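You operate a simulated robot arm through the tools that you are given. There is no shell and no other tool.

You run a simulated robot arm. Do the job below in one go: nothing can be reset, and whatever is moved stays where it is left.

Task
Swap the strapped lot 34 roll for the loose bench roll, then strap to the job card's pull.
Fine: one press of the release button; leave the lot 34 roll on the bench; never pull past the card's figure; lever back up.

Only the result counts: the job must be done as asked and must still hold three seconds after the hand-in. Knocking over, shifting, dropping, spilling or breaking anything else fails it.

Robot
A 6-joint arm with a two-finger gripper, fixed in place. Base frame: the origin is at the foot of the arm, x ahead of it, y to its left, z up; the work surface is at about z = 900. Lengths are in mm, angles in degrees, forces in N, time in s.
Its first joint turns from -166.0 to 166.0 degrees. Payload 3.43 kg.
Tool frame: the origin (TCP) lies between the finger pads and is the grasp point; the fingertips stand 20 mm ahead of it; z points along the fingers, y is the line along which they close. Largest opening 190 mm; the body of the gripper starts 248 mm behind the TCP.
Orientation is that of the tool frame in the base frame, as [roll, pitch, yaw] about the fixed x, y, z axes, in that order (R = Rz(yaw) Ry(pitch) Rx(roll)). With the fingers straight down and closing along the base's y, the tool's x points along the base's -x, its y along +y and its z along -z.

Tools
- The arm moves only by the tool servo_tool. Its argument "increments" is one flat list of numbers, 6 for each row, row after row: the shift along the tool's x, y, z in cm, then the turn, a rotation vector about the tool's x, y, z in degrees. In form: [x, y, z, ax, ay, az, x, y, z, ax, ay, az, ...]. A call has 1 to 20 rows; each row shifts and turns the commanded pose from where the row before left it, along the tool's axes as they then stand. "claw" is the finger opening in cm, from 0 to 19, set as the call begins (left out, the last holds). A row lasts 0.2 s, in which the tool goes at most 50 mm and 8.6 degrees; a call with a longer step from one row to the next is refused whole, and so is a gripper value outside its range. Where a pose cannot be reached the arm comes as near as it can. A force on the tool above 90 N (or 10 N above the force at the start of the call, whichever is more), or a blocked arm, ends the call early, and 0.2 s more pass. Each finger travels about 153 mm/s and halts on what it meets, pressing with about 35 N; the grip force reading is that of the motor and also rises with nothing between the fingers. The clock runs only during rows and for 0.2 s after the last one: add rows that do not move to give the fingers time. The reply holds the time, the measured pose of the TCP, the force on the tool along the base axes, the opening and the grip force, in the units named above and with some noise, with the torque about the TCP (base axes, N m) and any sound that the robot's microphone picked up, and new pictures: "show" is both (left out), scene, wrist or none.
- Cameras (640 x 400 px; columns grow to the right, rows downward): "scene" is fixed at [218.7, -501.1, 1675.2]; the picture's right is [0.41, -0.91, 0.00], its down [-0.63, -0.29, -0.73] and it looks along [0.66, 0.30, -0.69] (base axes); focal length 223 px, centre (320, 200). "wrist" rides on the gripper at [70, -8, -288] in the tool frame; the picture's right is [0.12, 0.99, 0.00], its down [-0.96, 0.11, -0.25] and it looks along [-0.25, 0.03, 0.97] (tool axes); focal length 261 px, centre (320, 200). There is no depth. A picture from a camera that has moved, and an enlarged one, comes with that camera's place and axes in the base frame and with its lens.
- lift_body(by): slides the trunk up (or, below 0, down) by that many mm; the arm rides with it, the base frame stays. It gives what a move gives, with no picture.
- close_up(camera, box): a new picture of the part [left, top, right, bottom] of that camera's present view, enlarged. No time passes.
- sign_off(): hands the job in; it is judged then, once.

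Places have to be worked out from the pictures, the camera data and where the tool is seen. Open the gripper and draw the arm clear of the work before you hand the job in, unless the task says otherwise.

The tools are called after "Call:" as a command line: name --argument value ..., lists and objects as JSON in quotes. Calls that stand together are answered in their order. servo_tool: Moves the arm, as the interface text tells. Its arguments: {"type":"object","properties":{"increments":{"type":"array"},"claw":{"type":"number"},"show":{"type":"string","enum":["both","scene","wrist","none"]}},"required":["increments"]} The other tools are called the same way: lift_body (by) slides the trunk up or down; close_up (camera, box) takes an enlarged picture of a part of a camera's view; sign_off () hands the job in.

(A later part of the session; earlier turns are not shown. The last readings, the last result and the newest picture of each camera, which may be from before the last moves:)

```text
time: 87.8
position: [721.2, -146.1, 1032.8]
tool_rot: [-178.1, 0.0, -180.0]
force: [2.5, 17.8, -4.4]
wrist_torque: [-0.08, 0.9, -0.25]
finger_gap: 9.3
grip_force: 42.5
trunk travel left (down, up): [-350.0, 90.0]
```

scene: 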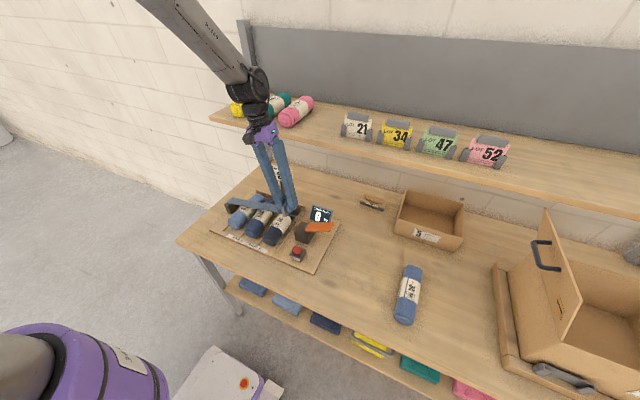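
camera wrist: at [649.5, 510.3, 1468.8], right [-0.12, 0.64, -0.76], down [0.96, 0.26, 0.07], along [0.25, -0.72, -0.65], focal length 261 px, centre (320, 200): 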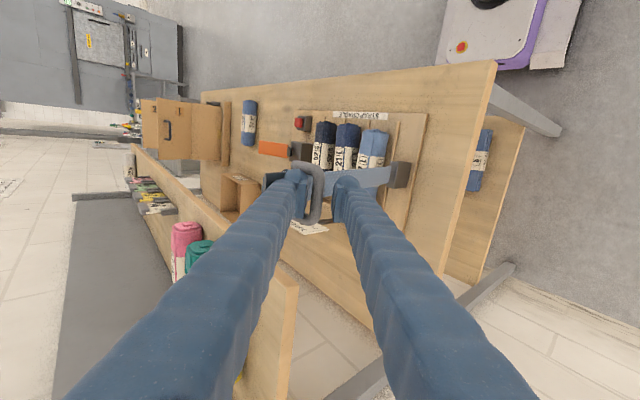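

I'll correct inward by 1.5 mm and lower in small steps until the flap seats.

Call:
servo_tool --increments '[0, 0.15, 0.4, -1, 0, 0, 0, 0, 0.4, -0.9, 0, 0]' --show "none"

Call:
servo_tool --increments '[0, 0, 0.3, 0, 0, 0]' --show "none"

```text
time: 88.4
position: [720.2, -147.5, 1027.3]
tool_rot: [-180.0, 0.0, -179.9]
force: [-11.0, 0.5, -1.2]
wrist_torque: [-0.07, 0.85, -0.2]
finger_gap: 9.1
grip_force: 42.7
trunk travel left (down, up): [-350.0, 90.0]
```

```text
time: 88.8
position: [719.1, -146.7, 1023.4]
tool_rot: [180.0, 0.1, -179.9]
force: [-17.3, -1.6, -1.2]
wrist_torque: [-0.02, 0.29, -0.18]
finger_gap: 9.2
grip_force: 43.1
trunk travel left (down, up): [-350.0, 90.0]
```

The flap is not seated yet and there is a −17 N pull in x. I'll ease x by −1.5 mm and lower further in 2 mm steps.

Call:
servo_tool --increments '[0.15, 0, 0.2, 0, 0, 0, 0, 0, 0.2, 0, 0, 0]' --show "none"

Call:
close_up --camera "scene" --box '[265, 190, 345, 250]'

```text
time: 89.4
position: [719.9, -147.1, 1019.7]
tool_rot: [180.0, 0.2, 180.0]
force: [-11.2, -4.7, 0.3]
wrist_torque: [0.02, 0.01, -0.09]
finger_gap: 9.1
grip_force: 42.7
trunk travel left (down, up): [-350.0, 90.0]
```

```text
6.67 times, centred on (305, 220) of scene
camera zoom: at [218.7, -501.1, 1675.2], right [0.41, -0.91, 0.0], down [-0.63, -0.29, -0.73], along [0.66, 0.3, -0.69], focal length 1489 px, centre (420, 67)
```

zoom: 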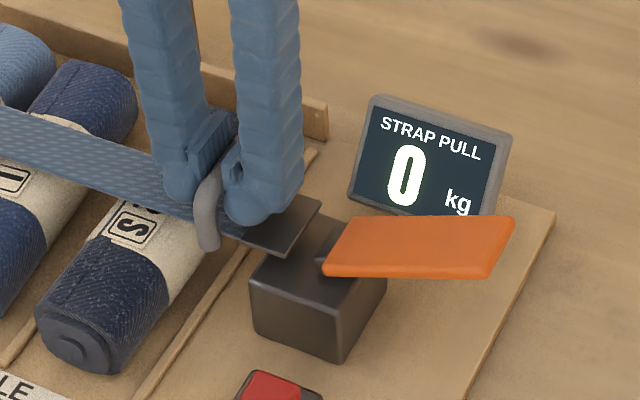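

The tongue is about 6 mm above its original seat. I'll continue lowering.

Call:
servo_tool --increments '[0.1, 0, 0.2, 0, 0, 0, 0, 0, 0.2, 0, 0, 0]' --show "none"

Call:
servo_tool --increments '[0, 0, 0.15, 0, 0, 0]' --show "none"

Call:
close_up --camera "scene" --box '[265, 190, 345, 250]'

```text
time: 90.0
position: [718.5, -147.4, 1015.7]
tool_rot: [179.9, 0.2, -180.0]
force: [-6.5, -11.5, 1.4]
wrist_torque: [0.03, -0.2, -0.05]
finger_gap: 9.1
grip_force: 42.9
trunk travel left (down, up): [-350.0, 90.0]
```

```text
time: 90.4
position: [720.0, -147.8, 1013.8]
tool_rot: [-180.0, 0.3, 180.0]
force: [-4.2, -17.4, 1.7]
wrist_torque: [0.03, -0.17, -0.07]
finger_gap: 9.2
grip_force: 43.2
trunk travel left (down, up): [-350.0, 90.0]
```

```text
6.67 times, centred on (305, 220) of scene
camera zoom: at [218.7, -501.1, 1675.2], right [0.41, -0.91, 0.0], down [-0.63, -0.29, -0.73], along [0.66, 0.3, -0.69], focal length 1489 px, centre (420, 67)
```

zoom: 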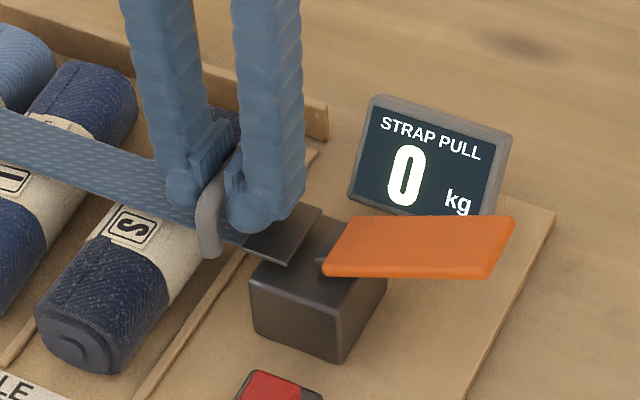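

It now looks as it did at the start. I'll press 2 mm more to confirm it is seated.

Call:
servo_tool --increments '[0, -0.1, 0.1, 0, 0, 0, 0, 0, 0.15, 0, 0, 0]' --show "none"

```text
time: 91.0
position: [719.8, -148.7, 1011.6]
tool_rot: [180.0, 0.1, 180.0]
force: [-2.3, -13.6, 2.5]
wrist_torque: [0.03, -0.03, -0.07]
finger_gap: 9.3
grip_force: 42.7
trunk travel left (down, up): [-350.0, 90.0]
```

There is barely any vertical load. I'll try 2 mm more for a seat or a click.

Call:
servo_tool --increments '[0, 0, 0.1, 0, 0, 0, 0, 0, 0.1, 0, 0, 0]' --show "none"

```text
time: 91.6
position: [719.6, -147.7, 1011.7]
tool_rot: [180.0, 0.3, 180.0]
force: [-1.3, -17.2, 18.4]
wrist_torque: [0.06, 0.37, -0.1]
finger_gap: 9.2
grip_force: 43.3
trunk travel left (down, up): [-350.0, 90.0]
```

Now it is firmly seated (18 N upward). I'll relax 1 mm and open the fingers, then look.

Call:
servo_tool --increments '[0, 0, -0.1, 0, 0, 0, 0, 0, 0, 0, 0, 0]' --show "none"

Call:
servo_tool --increments '[0, 0, 0, 0, 0, 0, 0, 0, 0, 0, 0, 0]' --claw 5

Call:
close_up --camera "scene" --box '[215, 180, 345, 270]'

Call:
close_up --camera "wrist" --box '[220, 100, 560, 300]'

```text
time: 92.2
position: [720.6, -148.9, 1011.3]
tool_rot: [180.0, 0.2, 180.0]
force: [4.2, -20.4, 15.0]
wrist_torque: [0.02, -0.2, -0.13]
finger_gap: 9.0
grip_force: 43.0
trunk travel left (down, up): [-350.0, 90.0]
```

```text
time: 92.8
position: [720.1, -144.7, 1009.3]
tool_rot: [-180.0, 0.0, -179.9]
force: [-1.3, 0.6, 0.3]
wrist_torque: [-0.01, 0.04, 0.04]
finger_gap: 49.8
grip_force: 0.0
trunk travel left (down, up): [-350.0, 90.0]
camera wrist: at [649.6, -154.9, 1297.7], right [-0.12, 0.99, 0.0], down [0.96, 0.12, 0.25], along [0.25, 0.03, -0.97], focal length 261 px, centre (320, 200)
```

scene: 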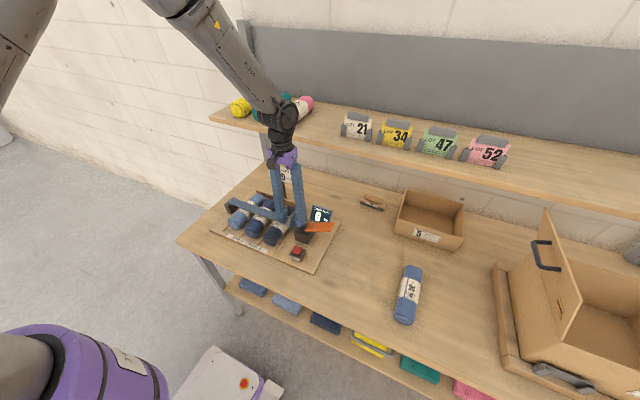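
wrist: 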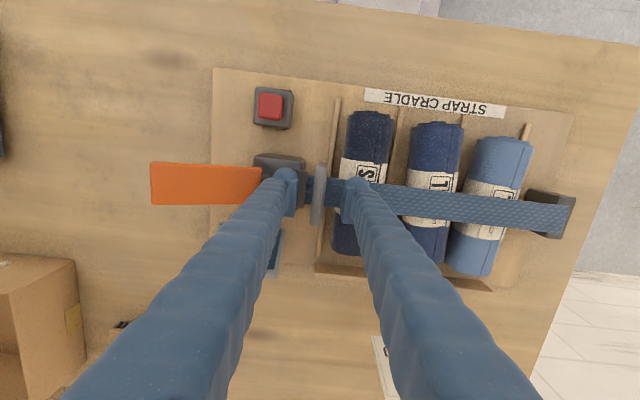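

```text
4.44 times, centred on (280, 225) of scene
camera zoom: at [218.7, -501.1, 1675.2], right [0.41, -0.91, 0.0], down [-0.63, -0.29, -0.73], along [0.66, 0.3, -0.69], focal length 993 px, centre (498, 89)
```

zoom: 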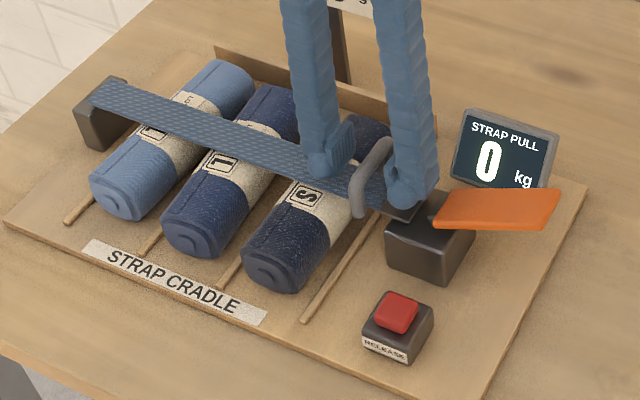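

```text
1.88 times, centred on (390, 200) of wrist
camera zoom: at [649.6, -154.9, 1297.7], right [-0.12, 0.99, 0.0], down [0.96, 0.12, 0.25], along [0.25, 0.03, -0.97], focal length 491 px, centre (188, 200)
```

zoom: 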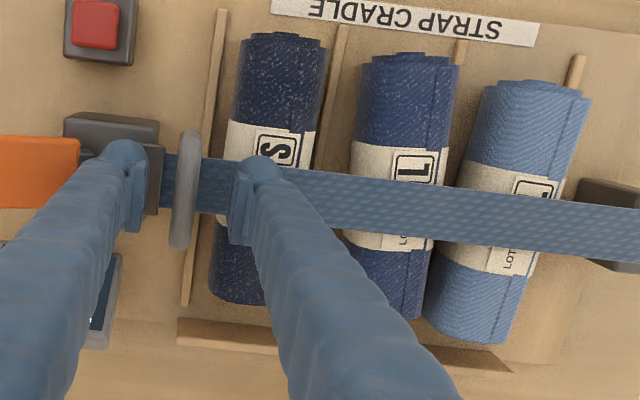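

The strap is seated over lots 47, 21 and 52. I'll rise clear and move above the orange lever with the fingers closed.

Call:
servo_tool --increments '[0, 0, -2, 0, 0, 0, 0, 0, -4, 0, 0, 0, 0, 0, -4, 0, 0, 0, 0, 0, -3, 0, 0, 0, 0, -3.6, 0, 0, 0, 0, 0, -3.6, 0, 0, 0, 0, 0, -3.6, 0, 0, 0, 0, 0, -3.6, 0, 0, 0, 0, 0, 0, 0, 0, 0, 0]' --show "none"

Call:
servo_tool --increments '[0, 0, 0, 0, 0, 0, 0, 0, 0, 0, 0, 0]' --claw 0

Call:
close_up --camera "scene" --box '[265, 180, 365, 260]'

Call:
close_up --camera "wrist" --box '[240, 100, 440, 260]'

```text
time: 94.8
position: [718.5, -290.4, 1140.7]
tool_rot: [180.0, 0.1, -179.8]
force: [0.4, -0.4, -0.3]
wrist_torque: [0.0, 0.0, -0.01]
finger_gap: 50.0
grip_force: 0.1
trunk travel left (down, up): [-350.0, 90.0]
```

```text
time: 95.4
position: [718.8, -290.1, 1141.6]
tool_rot: [-179.9, 0.1, -180.0]
force: [0.7, 0.2, 0.3]
wrist_torque: [-0.01, 0.01, 0.02]
finger_gap: 0.0
grip_force: 34.5
trunk travel left (down, up): [-350.0, 90.0]
camera wrist: at [648.0, -298.7, 1428.8], right [-0.12, 0.99, 0.0], down [0.96, 0.12, 0.25], along [0.25, 0.03, -0.97], focal length 261 px, centre (320, 200)
```

scene: 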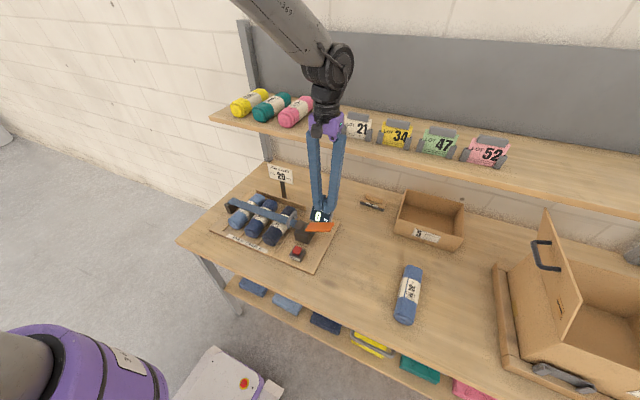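
wrist: 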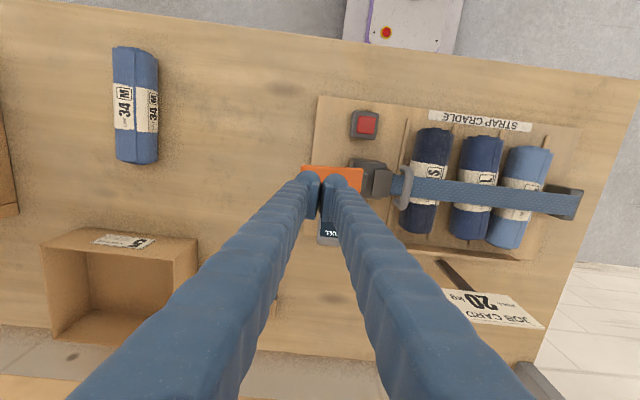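

```text
5.00 times, centred on (315, 220) of scene
camera zoom: at [218.7, -501.1, 1675.2], right [0.41, -0.91, 0.0], down [-0.63, -0.29, -0.73], along [0.66, 0.3, -0.69], focal length 1117 px, centre (345, 100)
```

zoom: 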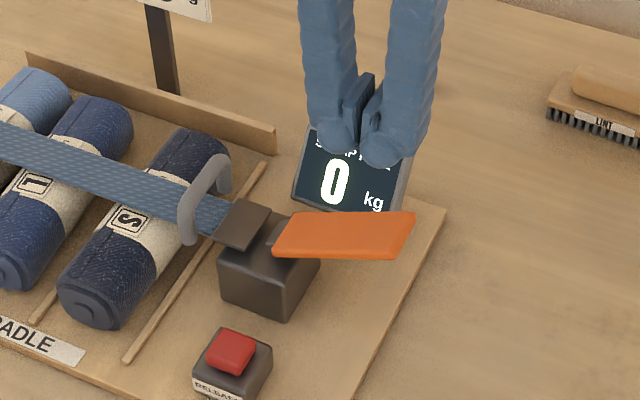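

```text
2.50 times, centred on (340, 180) of wrist
camera zoom: at [648.0, -298.7, 1428.8], right [-0.12, 0.99, 0.0], down [0.96, 0.12, 0.25], along [0.25, 0.03, -0.97], focal length 652 px, centre (270, 250)
```

zoom: 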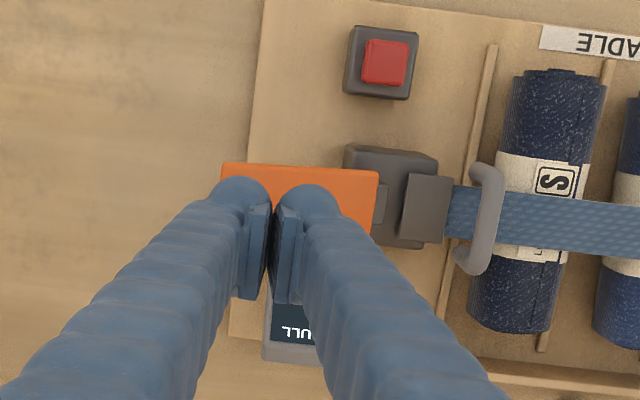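

The lever is centred at x≈723, with its tip at y≈-322 and z≈1020. I'll move to (721,-306) and descend to just above it, checking that the display stays visible.

Call:
servo_tool --increments '[-0.2, -1.6, 0, 0, 0, 0, 0, 0, 3, 0, 0, 0, 0, 0, 3, 0, 0, 0, 0, 0, 1.5, 0, 0, 0, 0, 0, 0, 0, 0, 0]' --show "scene"

Call:
close_up --camera "scene" --box '[285, 190, 365, 250]'

Call:
close_up --camera "wrist" --box '[240, 100, 440, 260]'

```text
time: 96.6
position: [721.7, -308.2, 1065.7]
tool_rot: [-180.0, 0.1, 179.9]
force: [-0.2, 0.6, -0.3]
wrist_torque: [-0.05, -0.01, 0.02]
finger_gap: 0.0
grip_force: 33.9
trunk travel left (down, up): [-350.0, 90.0]
```

scene: 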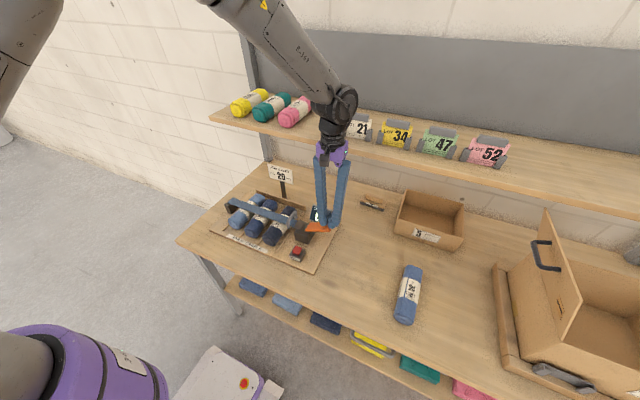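

```text
6.67 times, centred on (325, 220) of scene
camera zoom: at [218.7, -501.1, 1675.2], right [0.41, -0.91, 0.0], down [-0.63, -0.29, -0.73], along [0.66, 0.3, -0.69], focal length 1489 px, centre (287, 67)
```

zoom: 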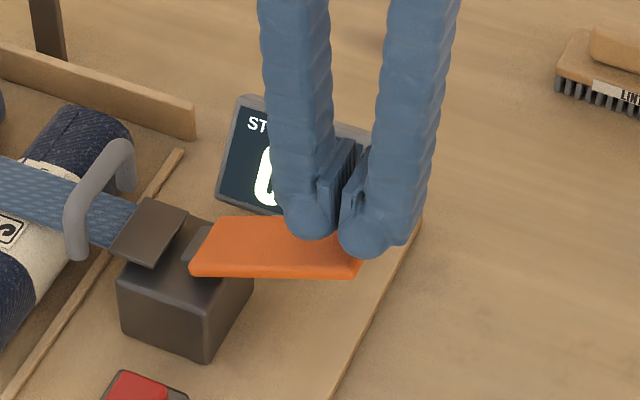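

```text
2.50 times, centred on (340, 180) of wrist
camera zoom: at [651.6, -316.3, 1353.7], right [-0.12, 0.99, 0.0], down [0.96, 0.12, 0.25], along [0.25, 0.03, -0.97], focal length 652 px, centre (270, 250)
```

zoom: 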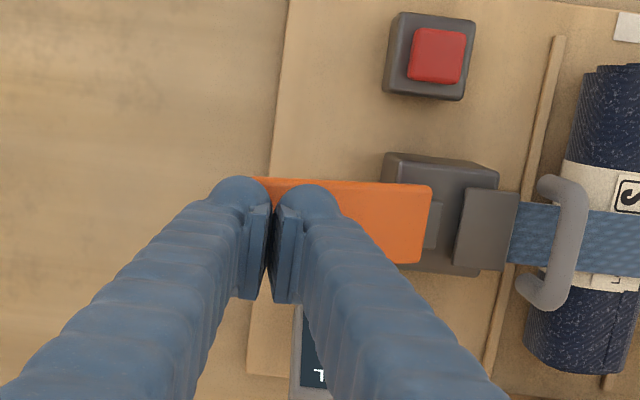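

The fingers hide the display digits from the scene camera. I'll rise a little and turn the tool about 66° in yaw, putting the closed fingers one behind the other so both cameras can see the display.

Call:
servo_tool --increments '[0, 0, -3, 0, 0, 0, 0, 0, 0, 0, 0, 8.25, 0, 0, 0, 0, 0, 8.25, 0, 0, 0, 0, 0, 8.25, 0, 0, 0, 0, 0, 8.25, 0, 0, 0, 0, 0, 8.25, 0, 0, 0, 0, 0, 8.25, 0, 0, 0, 0, 0, 8.25, 0, 0, 0, 0, 0, 8.25, 0, 0, 0, 0, 0, 0]'

Call:
close_up --camera "scene" --box '[285, 190, 365, 250]'

Call:
close_up --camera "wrist" --box '[240, 80, 480, 260]'

```text
time: 98.8
position: [722.6, -307.9, 1095.3]
tool_rot: [179.9, 0.1, 113.9]
force: [-0.6, -0.9, 0.6]
wrist_torque: [0.0, 0.0, -0.01]
finger_gap: 0.1
grip_force: 33.4
trunk travel left (down, up): [-350.0, 90.0]
camera wrist: at [685.7, -246.4, 1383.3], right [0.86, 0.51, 0.0], down [0.5, -0.83, 0.25], along [0.13, -0.21, -0.97], focal length 261 px, centre (320, 200)
```

scene: 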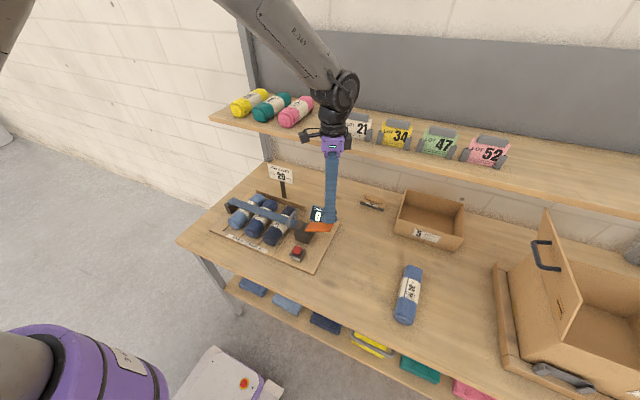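
wrist: 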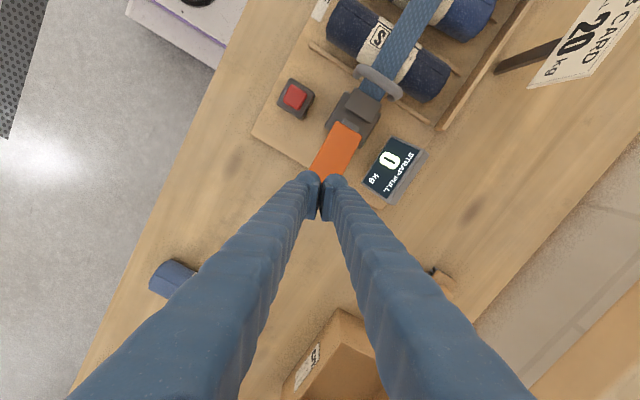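

```text
6.67 times, centred on (325, 220) of scene
camera zoom: at [218.7, -501.1, 1675.2], right [0.41, -0.91, 0.0], down [-0.63, -0.29, -0.73], along [0.66, 0.3, -0.69], focal length 1489 px, centre (287, 67)
```

zoom: 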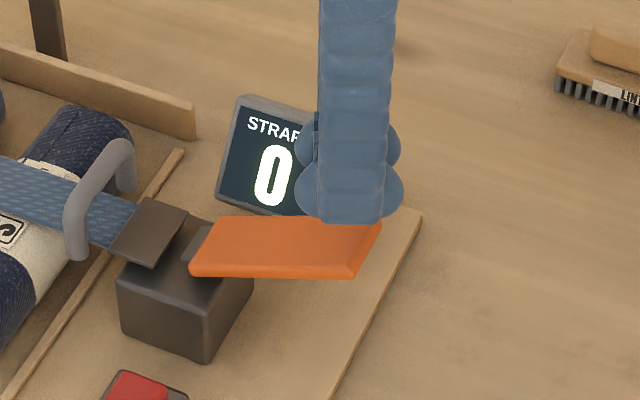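

```text
2.22 times, centred on (360, 170) of wrist
camera zoom: at [685.7, -246.4, 1383.3], right [0.86, 0.51, 0.0], down [0.5, -0.83, 0.25], along [0.13, -0.21, -0.97], focal length 579 px, centre (231, 267)
```

zoom: 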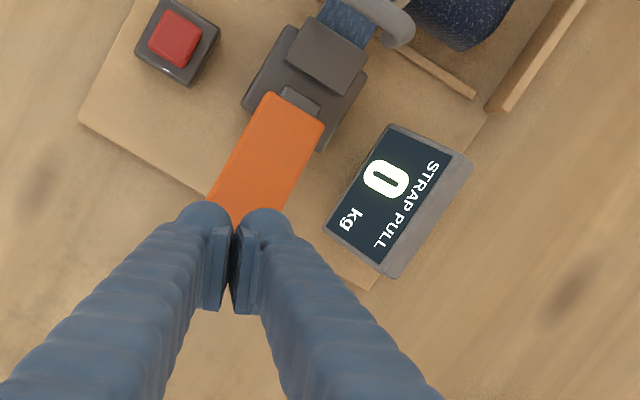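

Both cameras now show the display clearly. I'll lower toward the lever in small steps.

Call:
servo_tool --increments '[0, 0, 2, 0, 0, 0, 0, 0, 1, 0, 0, 0, 0, 0, 0.5, 0, 0, 0]' --show "none"

Call:
servo_tool --increments '[0, 0, 0.3, 0, 0, 0, 0, 0, 0.3, 0, 0, 0]' --show "wrist"

Call:
close_up --camera "scene" --box '[285, 190, 365, 250]'

```text
time: 99.6
position: [721.3, -306.9, 1059.9]
tool_rot: [-179.9, 0.0, 114.0]
force: [0.1, -0.2, -0.2]
wrist_torque: [-0.03, 0.02, -0.02]
finger_gap: 0.3
grip_force: 34.7
trunk travel left (down, up): [-350.0, 90.0]
```

```text
time: 100.2
position: [722.5, -306.5, 1054.0]
tool_rot: [179.8, 0.1, 113.9]
force: [-0.1, -1.1, 0.4]
wrist_torque: [-0.02, -0.04, -0.01]
finger_gap: 0.0
grip_force: 34.3
trunk travel left (down, up): [-350.0, 90.0]
camera wrist: at [685.6, -245.9, 1342.2], right [0.86, 0.51, 0.0], down [0.5, -0.83, 0.25], along [0.13, -0.21, -0.97], focal length 261 px, centre (320, 200)
```

wrist: 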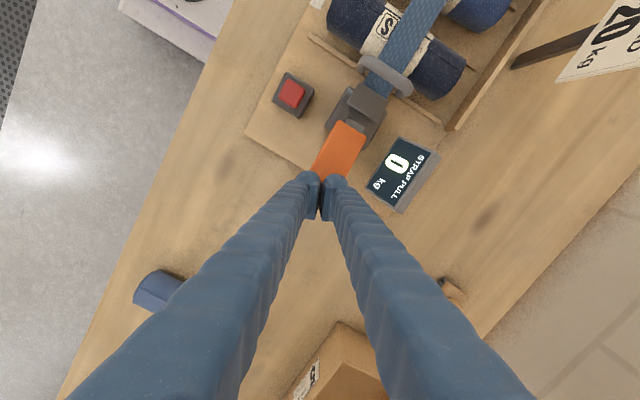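

```text
6.67 times, centred on (325, 220) of scene
camera zoom: at [218.7, -501.1, 1675.2], right [0.41, -0.91, 0.0], down [-0.63, -0.29, -0.73], along [0.66, 0.3, -0.69], focal length 1489 px, centre (287, 67)
```

zoom: 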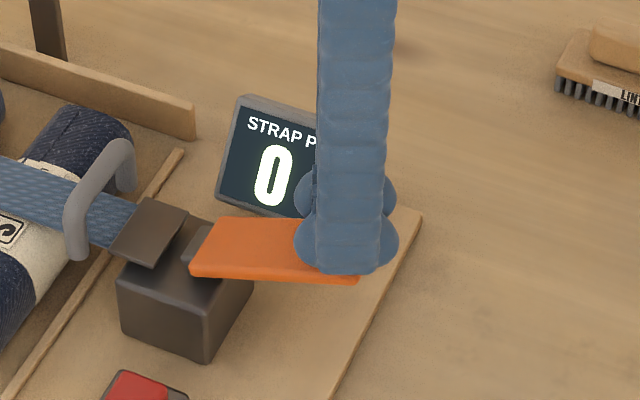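

The fingers look close over the lever with no contact yet. I'll continue with 3 mm steps.

Call:
servo_tool --increments '[0, 0, 0.3, 0, 0, 0, 0, 0, 0.3, 0, 0, 0]' --show "none"

Call:
servo_tool --increments '[0, 0, 0.3, 0, 0, 0, 0, 0, 0.3, 0, 0, 0]' --show "wrist"

Call:
close_up --camera "scene" --box '[285, 190, 365, 250]'

```text
time: 100.8
position: [720.3, -307.3, 1047.9]
tool_rot: [179.8, 0.1, 114.1]
force: [0.3, 0.6, 0.3]
wrist_torque: [0.02, -0.03, 0.01]
finger_gap: 0.0
grip_force: 34.7
trunk travel left (down, up): [-350.0, 90.0]
```

```text
time: 101.4
position: [721.8, -306.2, 1042.1]
tool_rot: [179.9, -0.1, 114.0]
force: [1.0, 0.2, -0.2]
wrist_torque: [0.0, 0.03, -0.02]
finger_gap: 0.2
grip_force: 34.3
trunk travel left (down, up): [-350.0, 90.0]
camera wrist: at [685.6, -246.1, 1330.0], right [0.86, 0.51, 0.0], down [0.5, -0.83, 0.25], along [0.13, -0.21, -0.97], focal length 261 px, centre (320, 200)
```

wrist: 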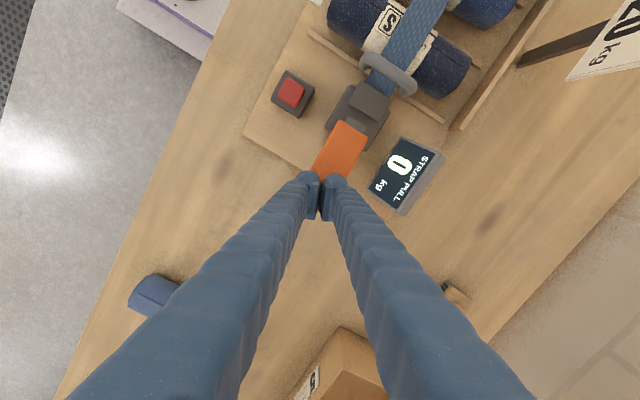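

```text
6.67 times, centred on (325, 220) of scene
camera zoom: at [218.7, -501.1, 1675.2], right [0.41, -0.91, 0.0], down [-0.63, -0.29, -0.73], along [0.66, 0.3, -0.69], focal length 1489 px, centre (287, 67)
```

zoom: 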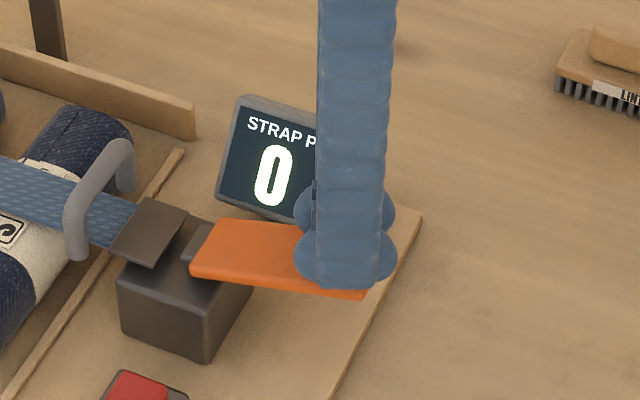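

The lever has begun to tip with hardly any force, and the display is still 0. I'll keep pressing in small steps, watching the display and sounds.

Call:
servo_tool --increments '[0, 0, 0.3, 0, 0, 0, 0, 0, 0.3, 0, 0, 0]' --show "none"

Call:
close_up --camera "scene" --box '[285, 190, 365, 250]'

Call:
servo_tool --increments '[0, 0, 0.3, 0, 0, 0, 0, 0, 0.3, 0, 0, 0]' --show "none"

Call:
close_up --camera "scene" --box '[285, 190, 365, 250]'

```text
time: 102.0
position: [722.0, -307.3, 1037.0]
tool_rot: [180.0, 0.1, 113.9]
force: [-0.2, 0.7, 1.3]
wrist_torque: [0.01, 0.03, 0.04]
finger_gap: 0.0
grip_force: 34.8
trunk travel left (down, up): [-350.0, 90.0]
```

```text
6.67 times, centred on (325, 220) of scene
camera zoom: at [218.7, -501.1, 1675.2], right [0.41, -0.91, 0.0], down [-0.63, -0.29, -0.73], along [0.66, 0.3, -0.69], focal length 1489 px, centre (287, 67)
```

zoom: 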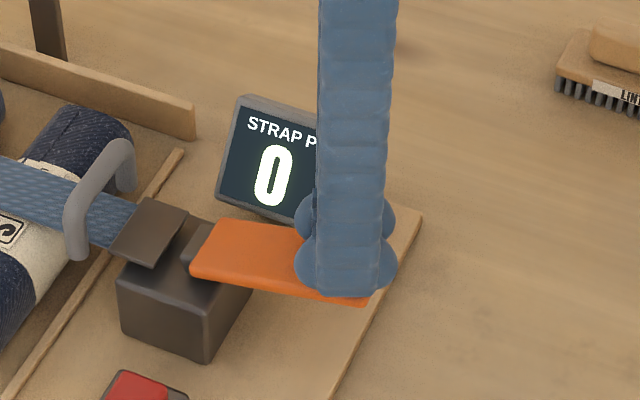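

```text
time: 102.6
position: [720.7, -307.2, 1030.6]
tool_rot: [180.0, 0.1, 114.1]
force: [0.1, -0.4, 2.0]
wrist_torque: [-0.03, -0.02, -0.02]
finger_gap: 0.0
grip_force: 33.8
trunk travel left (down, up): [-350.0, 90.0]
```

```text
6.67 times, centred on (325, 220) of scene
camera zoom: at [218.7, -501.1, 1675.2], right [0.41, -0.91, 0.0], down [-0.63, -0.29, -0.73], along [0.66, 0.3, -0.69], focal length 1489 px, centre (287, 67)
```

zoom: 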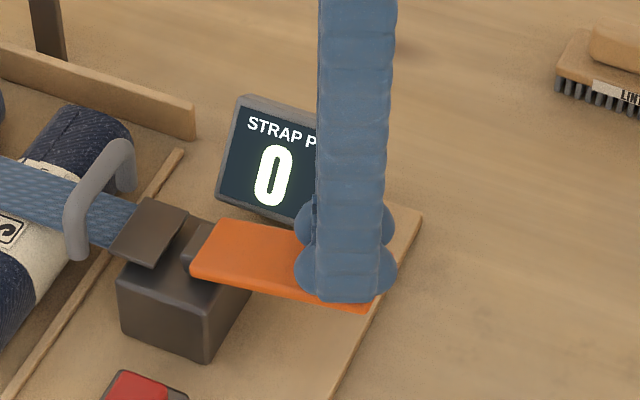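

The force rises gently, like a spring lever. I'll continue.

Call:
servo_tool --increments '[0, 0, 0.3, 0, 0, 0, 0, 0, 0.3, 0, 0, 0]' --show "none"

Call:
close_up --camera "scene" --box '[285, 190, 365, 250]'

Call:
servo_tool --increments '[0, 0, 0.3, 0, 0, 0, 0, 0, 0.3, 0, 0, 0]' --show "none"

Call:
close_up --camera "scene" --box '[285, 190, 365, 250]'

```text
time: 103.2
position: [722.4, -306.7, 1024.8]
tool_rot: [180.0, 0.0, 114.1]
force: [-0.2, -0.2, 0.9]
wrist_torque: [-0.05, 0.05, -0.01]
finger_gap: 0.0
grip_force: 33.8
trunk travel left (down, up): [-350.0, 90.0]
```

```text
6.67 times, centred on (325, 220) of scene
camera zoom: at [218.7, -501.1, 1675.2], right [0.41, -0.91, 0.0], down [-0.63, -0.29, -0.73], along [0.66, 0.3, -0.69], focal length 1489 px, centre (287, 67)
```

zoom: 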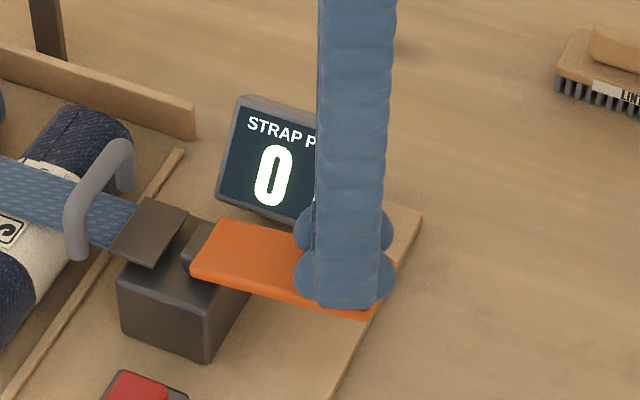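

```text
time: 103.8
position: [721.9, -306.7, 1018.2]
tool_rot: [179.9, 0.0, 114.0]
force: [1.0, -0.8, 2.1]
wrist_torque: [-0.05, 0.02, 0.02]
finger_gap: 0.0
grip_force: 34.5
trunk travel left (down, up): [-350.0, 90.0]
```

```text
6.67 times, centred on (325, 220) of scene
camera zoom: at [218.7, -501.1, 1675.2], right [0.41, -0.91, 0.0], down [-0.63, -0.29, -0.73], along [0.66, 0.3, -0.69], focal length 1489 px, centre (287, 67)
```

zoom: 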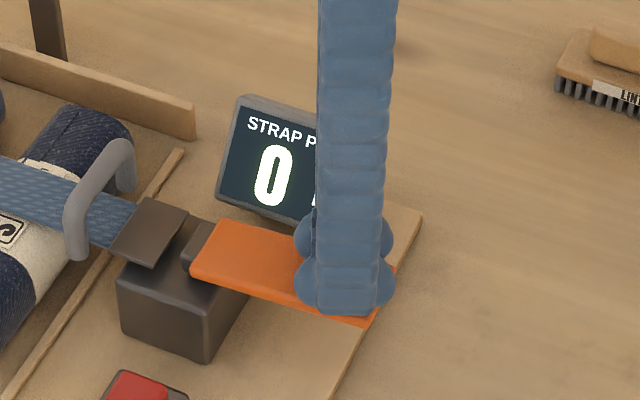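

Still 0 with the lever near half travel. I'll continue down in 3 mm rows.

Call:
servo_tool --increments '[0, 0, 0.3, 0, 0, 0, 0, 0, 0.3, 0, 0, 0]' --show "none"

Call:
close_up --camera "scene" --box '[285, 190, 365, 250]'

Call:
servo_tool --increments '[0, 0, 0.3, 0, 0, 0, 0, 0, 0.3, 0, 0, 0]' --show "none"

Call:
close_up --camera "scene" --box '[285, 190, 365, 250]'

```text
time: 104.4
position: [722.5, -307.9, 1012.2]
tool_rot: [179.8, 0.1, 114.0]
force: [0.3, -0.7, 2.5]
wrist_torque: [-0.06, -0.02, 0.02]
finger_gap: 0.1
grip_force: 34.7
trunk travel left (down, up): [-350.0, 90.0]
```

```text
6.67 times, centred on (325, 220) of scene
camera zoom: at [218.7, -501.1, 1675.2], right [0.41, -0.91, 0.0], down [-0.63, -0.29, -0.73], along [0.66, 0.3, -0.69], focal length 1489 px, centre (287, 67)
```

zoom: 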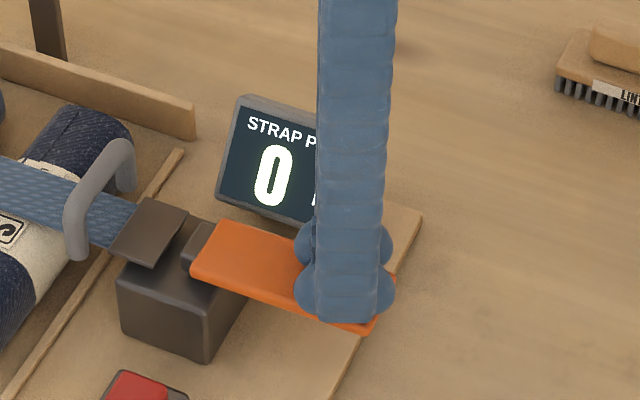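

```text
time: 105.0
position: [720.8, -306.4, 1007.4]
tool_rot: [179.8, 0.1, 114.0]
force: [2.6, 1.0, 15.7]
wrist_torque: [0.14, 0.07, 0.03]
finger_gap: 6.0
grip_force: 34.5
trunk travel left (down, up): [-350.0, 90.0]
```

```text
6.67 times, centred on (325, 220) of scene
camera zoom: at [218.7, -501.1, 1675.2], right [0.41, -0.91, 0.0], down [-0.63, -0.29, -0.73], along [0.66, 0.3, -0.69], focal length 1489 px, centre (287, 67)
```

zoom: 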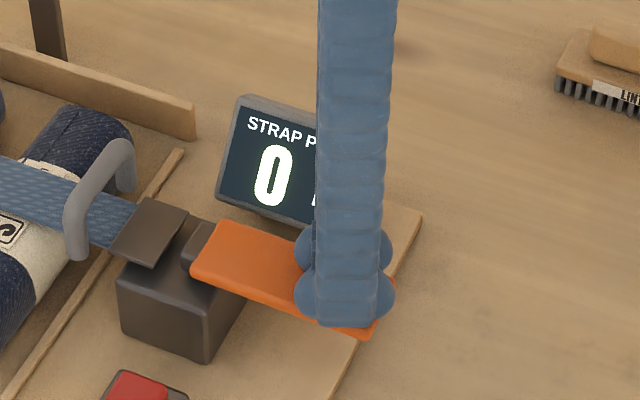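

Resistance rose to 16 N without a click. I'll go 2 mm further to see whether this is the stop.

Call:
servo_tool --increments '[0, 0, 0.2, 0, 0, 0, 0, 0, 0, 0, 0, 0]' --show "wrist"

Call:
close_up --camera "scene" --box '[265, 190, 365, 250]'

Call:
close_up --camera "wrist" --box '[260, 40, 460, 220]'

```text
time: 105.6
position: [721.5, -306.4, 1007.6]
tool_rot: [179.7, 0.2, 114.1]
force: [6.1, 6.0, 32.7]
wrist_torque: [0.32, 0.02, -0.06]
finger_gap: 5.9
grip_force: 34.2
trunk travel left (down, up): [-350.0, 90.0]
camera wrist: at [684.6, -245.7, 1294.9], right [0.86, 0.51, 0.0], down [0.5, -0.83, 0.25], along [0.13, -0.21, -0.97], focal length 261 px, centre (320, 200)
```

wrist: 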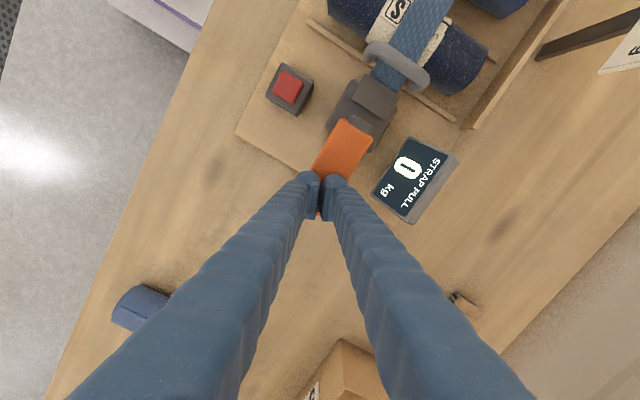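

```text
6.40 times, centred on (315, 220) of scene
camera zoom: at [218.7, -501.1, 1675.2], right [0.41, -0.91, 0.0], down [-0.63, -0.29, -0.73], along [0.66, 0.3, -0.69], focal length 1430 px, centre (352, 72)
```

zoom: 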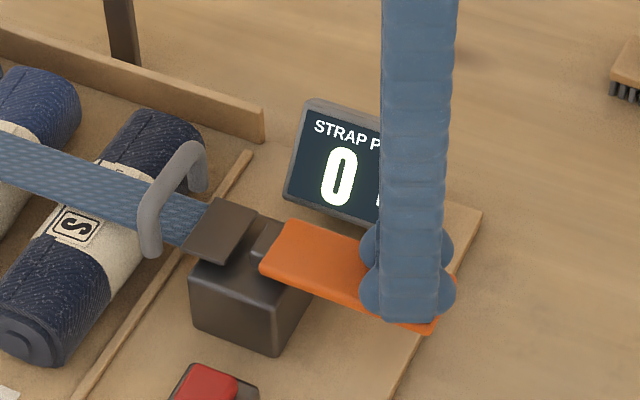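

```text
2.22 times, centred on (360, 130) of wrist
camera zoom: at [684.6, -245.7, 1294.9], right [0.86, 0.51, 0.0], down [0.5, -0.83, 0.25], along [0.13, -0.21, -0.97], focal length 579 px, centre (231, 356)
```

zoom: 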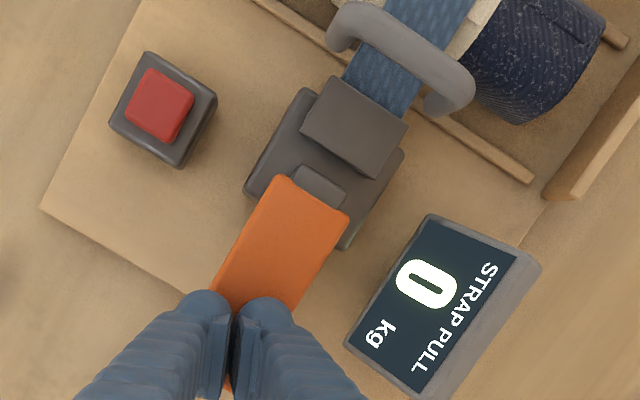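

This is the lower stop, and the pull still shows 0. I'll raise again and see whether the lever returns and whether the pull registers on the stroke.

Call:
servo_tool --increments '[0, 0, -0.5, 0, 0, 0, 0, 0, -1, 0, 0, 0, 0, 0, -1, 0, 0, 0, 0, 0, -1.5, 0, 0, 0, 0, 0, -1.5, 0, 0, 0, 0, 0, 0, 0, 0, 0]'

Call:
close_up --camera "scene" --box '[265, 190, 365, 250]'

Call:
close_up --camera "wrist" --box '[260, 40, 460, 220]'

```text
time: 107.0
position: [722.2, -308.5, 1059.6]
tool_rot: [179.9, 0.0, 114.0]
force: [-0.6, 0.0, -1.1]
wrist_torque: [-0.03, -0.02, 0.0]
finger_gap: 0.0
grip_force: 34.8
trunk travel left (down, up): [-350.0, 90.0]
camera wrist: at [685.8, -247.2, 1347.7], right [0.86, 0.51, 0.0], down [0.5, -0.83, 0.25], along [0.13, -0.21, -0.97], focal length 261 px, centre (320, 200)
```

scene: 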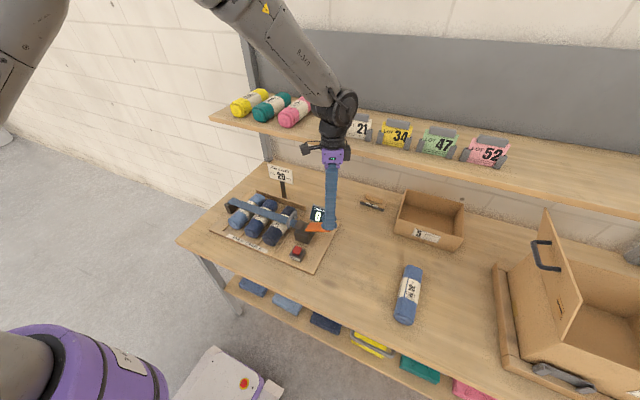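
wrist: 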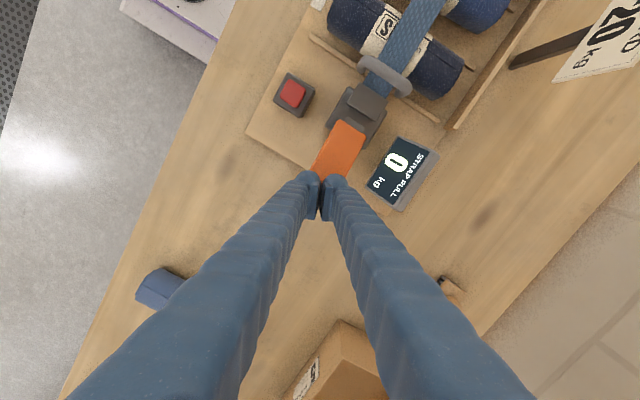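

```text
6.40 times, centred on (315, 220) of scene
camera zoom: at [218.7, -501.1, 1675.2], right [0.41, -0.91, 0.0], down [-0.63, -0.29, -0.73], along [0.66, 0.3, -0.69], focal length 1430 px, centre (352, 72)
```

zoom: 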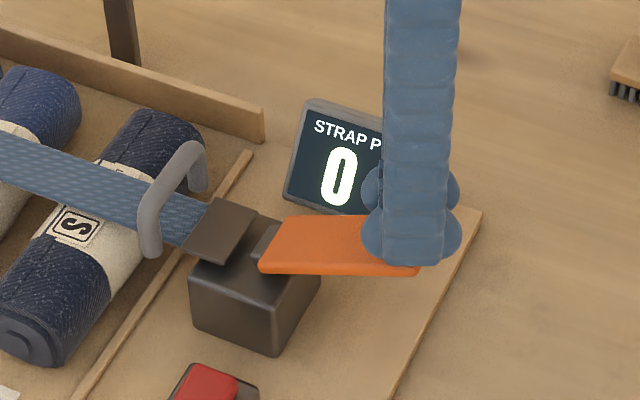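

```text
2.22 times, centred on (360, 130) of wrist
camera zoom: at [685.8, -247.2, 1347.7], right [0.86, 0.51, 0.0], down [0.5, -0.83, 0.25], along [0.13, -0.21, -0.97], focal length 579 px, centre (231, 356)
```

zoom: 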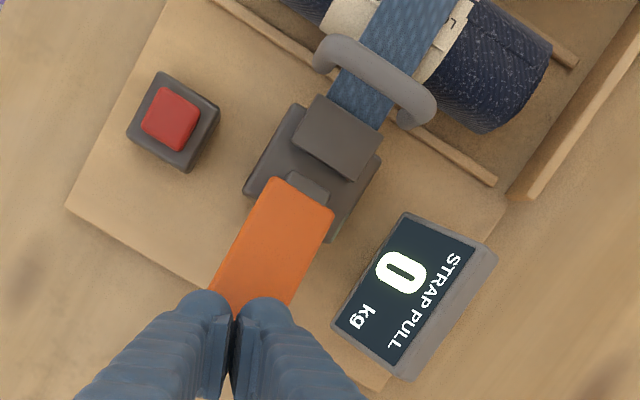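

The lever springs back on its own, but no pull registered. The strap tongue may not be fully engaged, so I'll compare it with the starting picture.

Call:
close_up --camera "scene" --box '[275, 200, 345, 250]'

Call:
close_up --camera "scene" --box '[190, 150, 350, 280]'

Call:
close_up --camera "wrist" --box '[320, 60, 420, 160]'

```text
8.00 times, centred on (310, 225) of scene
camera zoom: at [218.7, -501.1, 1675.2], right [0.41, -0.91, 0.0], down [-0.63, -0.29, -0.73], along [0.66, 0.3, -0.69], focal length 1787 px, centre (400, 0)
```

zoom: 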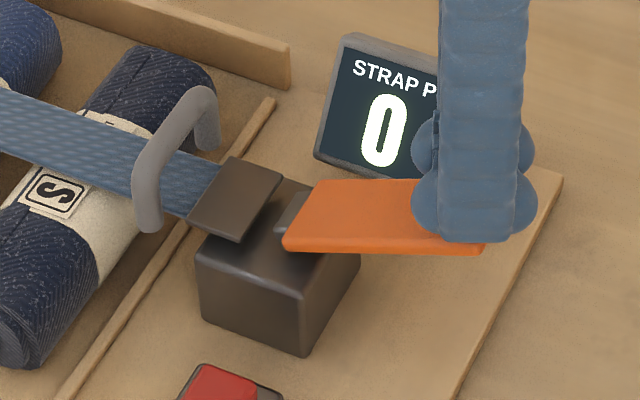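

```text
3.08 times, centred on (270, 215) of scene
camera zoom: at [218.7, -501.1, 1675.2], right [0.41, -0.91, 0.0], down [-0.63, -0.29, -0.73], along [0.66, 0.3, -0.69], focal length 687 px, centre (474, 154)
```

zoom: 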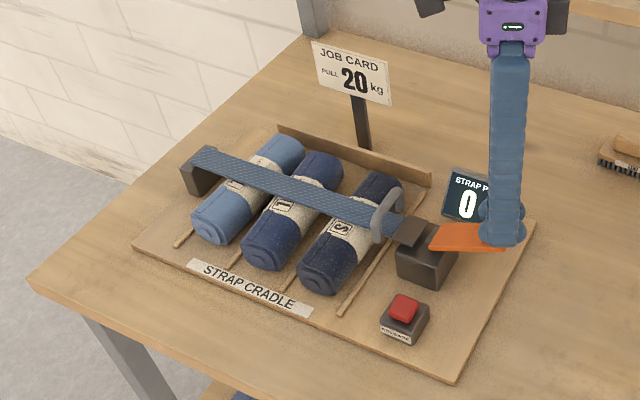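

```text
4.00 times, centred on (370, 110) of wrist
camera zoom: at [685.8, -247.2, 1347.7], right [0.86, 0.51, 0.0], down [0.5, -0.83, 0.25], along [0.13, -0.21, -0.97], focal length 1043 px, centre (120, 560)
```

zoom: 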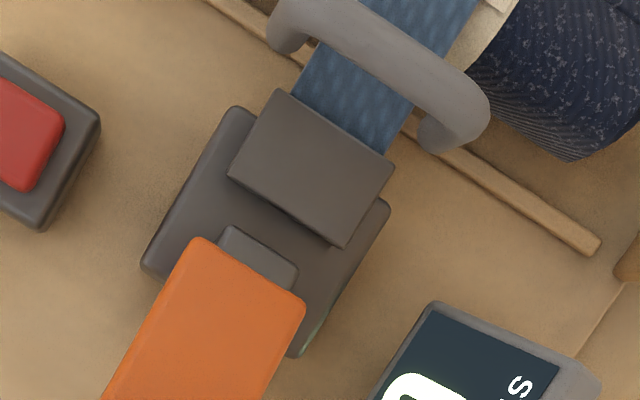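

The tongue, loop and lever all match the start picture, so the strap is closed. The stroke probably stopped just short of the ratchet's catch, so I'll press down again to the same depth and then push harder in small steps.

Call:
servo_tool --increments '[0, 0, 1.5, 0, 0, 0, 0, 0, 1.5, 0, 0, 0, 0, 0, 1.2, 0, 0, 0, 0, 0, 0.6, 0, 0, 0, 0, 0, 0.5, 0, 0, 0]' --show "none"

Call:
servo_tool --increments '[0, 0, 0.2, 0, 0, 0]' --show "none"

Call:
servo_tool --increments '[0, 0, 0.2, 0, 0, 0]' --show "none"

Call:
close_up --camera "scene" --box '[275, 200, 345, 250]'

```text
time: 108.2
position: [720.5, -307.7, 1008.3]
tool_rot: [179.8, 0.2, 114.0]
force: [0.8, -0.1, 8.9]
wrist_torque: [0.05, 0.03, 0.0]
finger_gap: 6.2
grip_force: 34.3
trunk travel left (down, up): [-350.0, 90.0]
```

```text
time: 108.6
position: [722.2, -307.2, 1008.3]
tool_rot: [179.8, 0.2, 114.0]
force: [2.1, 1.6, 25.4]
wrist_torque: [0.2, 0.06, -0.04]
finger_gap: 6.3
grip_force: 33.6
trunk travel left (down, up): [-350.0, 90.0]
```

```text
time: 109.0
position: [722.7, -307.9, 1007.3]
tool_rot: [179.7, 0.4, 113.9]
force: [4.5, 3.6, 43.3]
wrist_torque: [0.44, 0.05, -0.03]
finger_gap: 5.8
grip_force: 34.2
trunk travel left (down, up): [-350.0, 90.0]
```

```text
8.00 times, centred on (310, 225) of scene
camera zoom: at [218.7, -501.1, 1675.2], right [0.41, -0.91, 0.0], down [-0.63, -0.29, -0.73], along [0.66, 0.3, -0.69], focal length 1787 px, centre (400, 0)
```

zoom: 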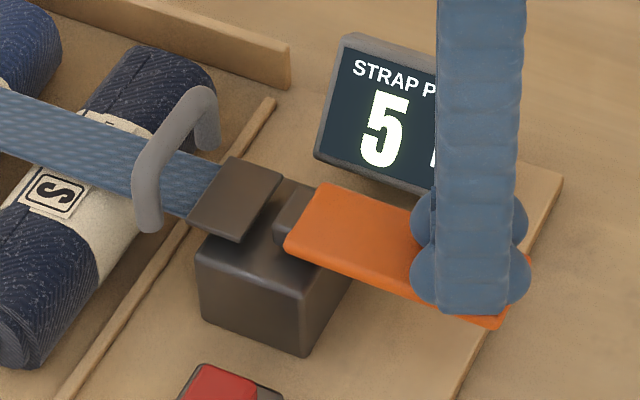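

The display now shows 5. I'll raise to let the lever return and wait a moment to see whether the reading lags.

Call:
servo_tool --increments '[0, 0, -0.5, 0, 0, 0, 0, 0, -1, 0, 0, 0, 0, 0, -1, 0, 0, 0, 0, 0, -1.5, 0, 0, 0, 0, 0, -1.5, 0, 0, 0]' --show "none"

Call:
close_up --camera "scene" --box '[275, 200, 345, 250]'

Call:
servo_tool --increments '[0, 0, 0, 0, 0, 0, 0, 0, 0, 0, 0, 0, 0, 0, 0, 0, 0, 0, 0, 0, 0, 0, 0, 0, 0, 0, 0, 0, 0, 0, 0, 0, 0, 0, 0, 0, 0, 0, 0, 0, 0, 0, 0, 0, 0, 0, 0, 0, 0, 0, 0, 0, 0, 0, 0, 0, 0, 0, 0, 0, 0, 0, 0, 0, 0, 0, 0, 0, 0, 0, 0, 0, 0, 0, 0, 0, 0, 0, 0, 0, 0, 0, 0, 0, 0, 0, 0, 0, 0, 0, 0, 0, 0, 0, 0, 0, 0, 0, 0, 0, 0, 0]' --show "none"

Call:
close_up --camera "scene" --box '[275, 200, 345, 250]'

```text
time: 110.2
position: [720.6, -308.3, 1057.8]
tool_rot: [179.9, 0.1, 114.0]
force: [0.4, 0.7, 0.6]
wrist_torque: [0.01, 0.05, 0.01]
finger_gap: 0.1
grip_force: 34.1
trunk travel left (down, up): [-350.0, 90.0]
```

```text
8.00 times, centred on (310, 225) of scene
camera zoom: at [218.7, -501.1, 1675.2], right [0.41, -0.91, 0.0], down [-0.63, -0.29, -0.73], along [0.66, 0.3, -0.69], focal length 1787 px, centre (400, 0)
```

zoom: 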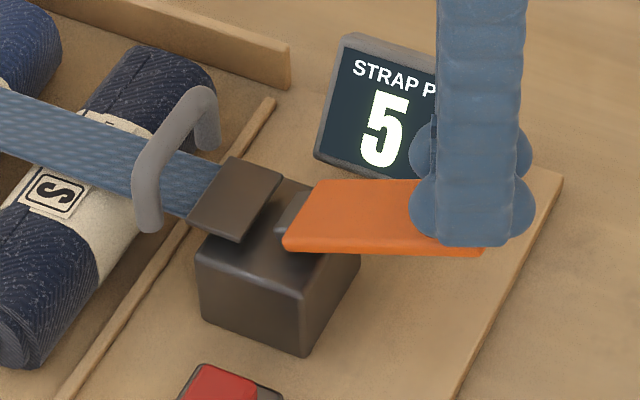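

```text
time: 113.8
position: [721.6, -308.2, 1057.6]
tool_rot: [-180.0, 0.2, 114.1]
force: [-0.3, 0.4, 0.3]
wrist_torque: [0.01, 0.02, 0.02]
finger_gap: 0.1
grip_force: 35.1
trunk travel left (down, up): [-350.0, 90.0]
```

```text
8.00 times, centred on (310, 225) of scene
camera zoom: at [218.7, -501.1, 1675.2], right [0.41, -0.91, 0.0], down [-0.63, -0.29, -0.73], along [0.66, 0.3, -0.69], focal length 1787 px, centre (400, 0)
```

zoom: 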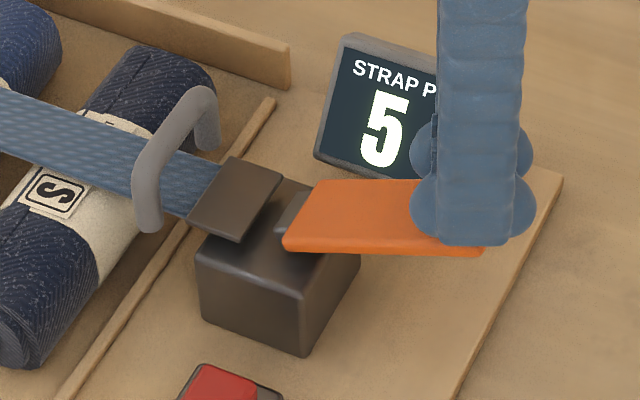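

The reading holds steady at 5, so apparently each full stroke adds 5. I'll do the next stroke, checking at each depth.

Call:
servo_tool --increments '[0, 0, 1.5, 0, 0, 0, 0, 0, 1.5, 0, 0, 0, 0, 0, 1.2, 0, 0, 0, 0, 0, 0.6, 0, 0, 0, 0, 0, 0.5, 0, 0, 0]' --show "none"

Call:
close_up --camera "scene" --box '[275, 200, 345, 250]'

```text
time: 115.0
position: [721.5, -307.6, 1006.3]
tool_rot: [179.8, 0.2, 114.0]
force: [-0.8, 2.6, 27.2]
wrist_torque: [0.22, 0.07, 0.0]
finger_gap: 6.0
grip_force: 34.7
trunk travel left (down, up): [-350.0, 90.0]
```

```text
8.00 times, centred on (310, 225) of scene
camera zoom: at [218.7, -501.1, 1675.2], right [0.41, -0.91, 0.0], down [-0.63, -0.29, -0.73], along [0.66, 0.3, -0.69], focal length 1787 px, centre (400, 0)
```

zoom: 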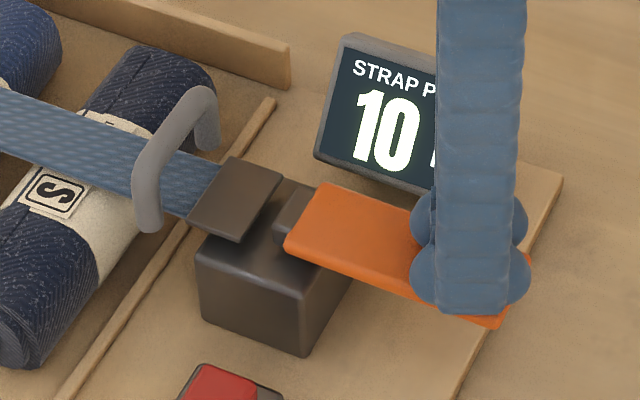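

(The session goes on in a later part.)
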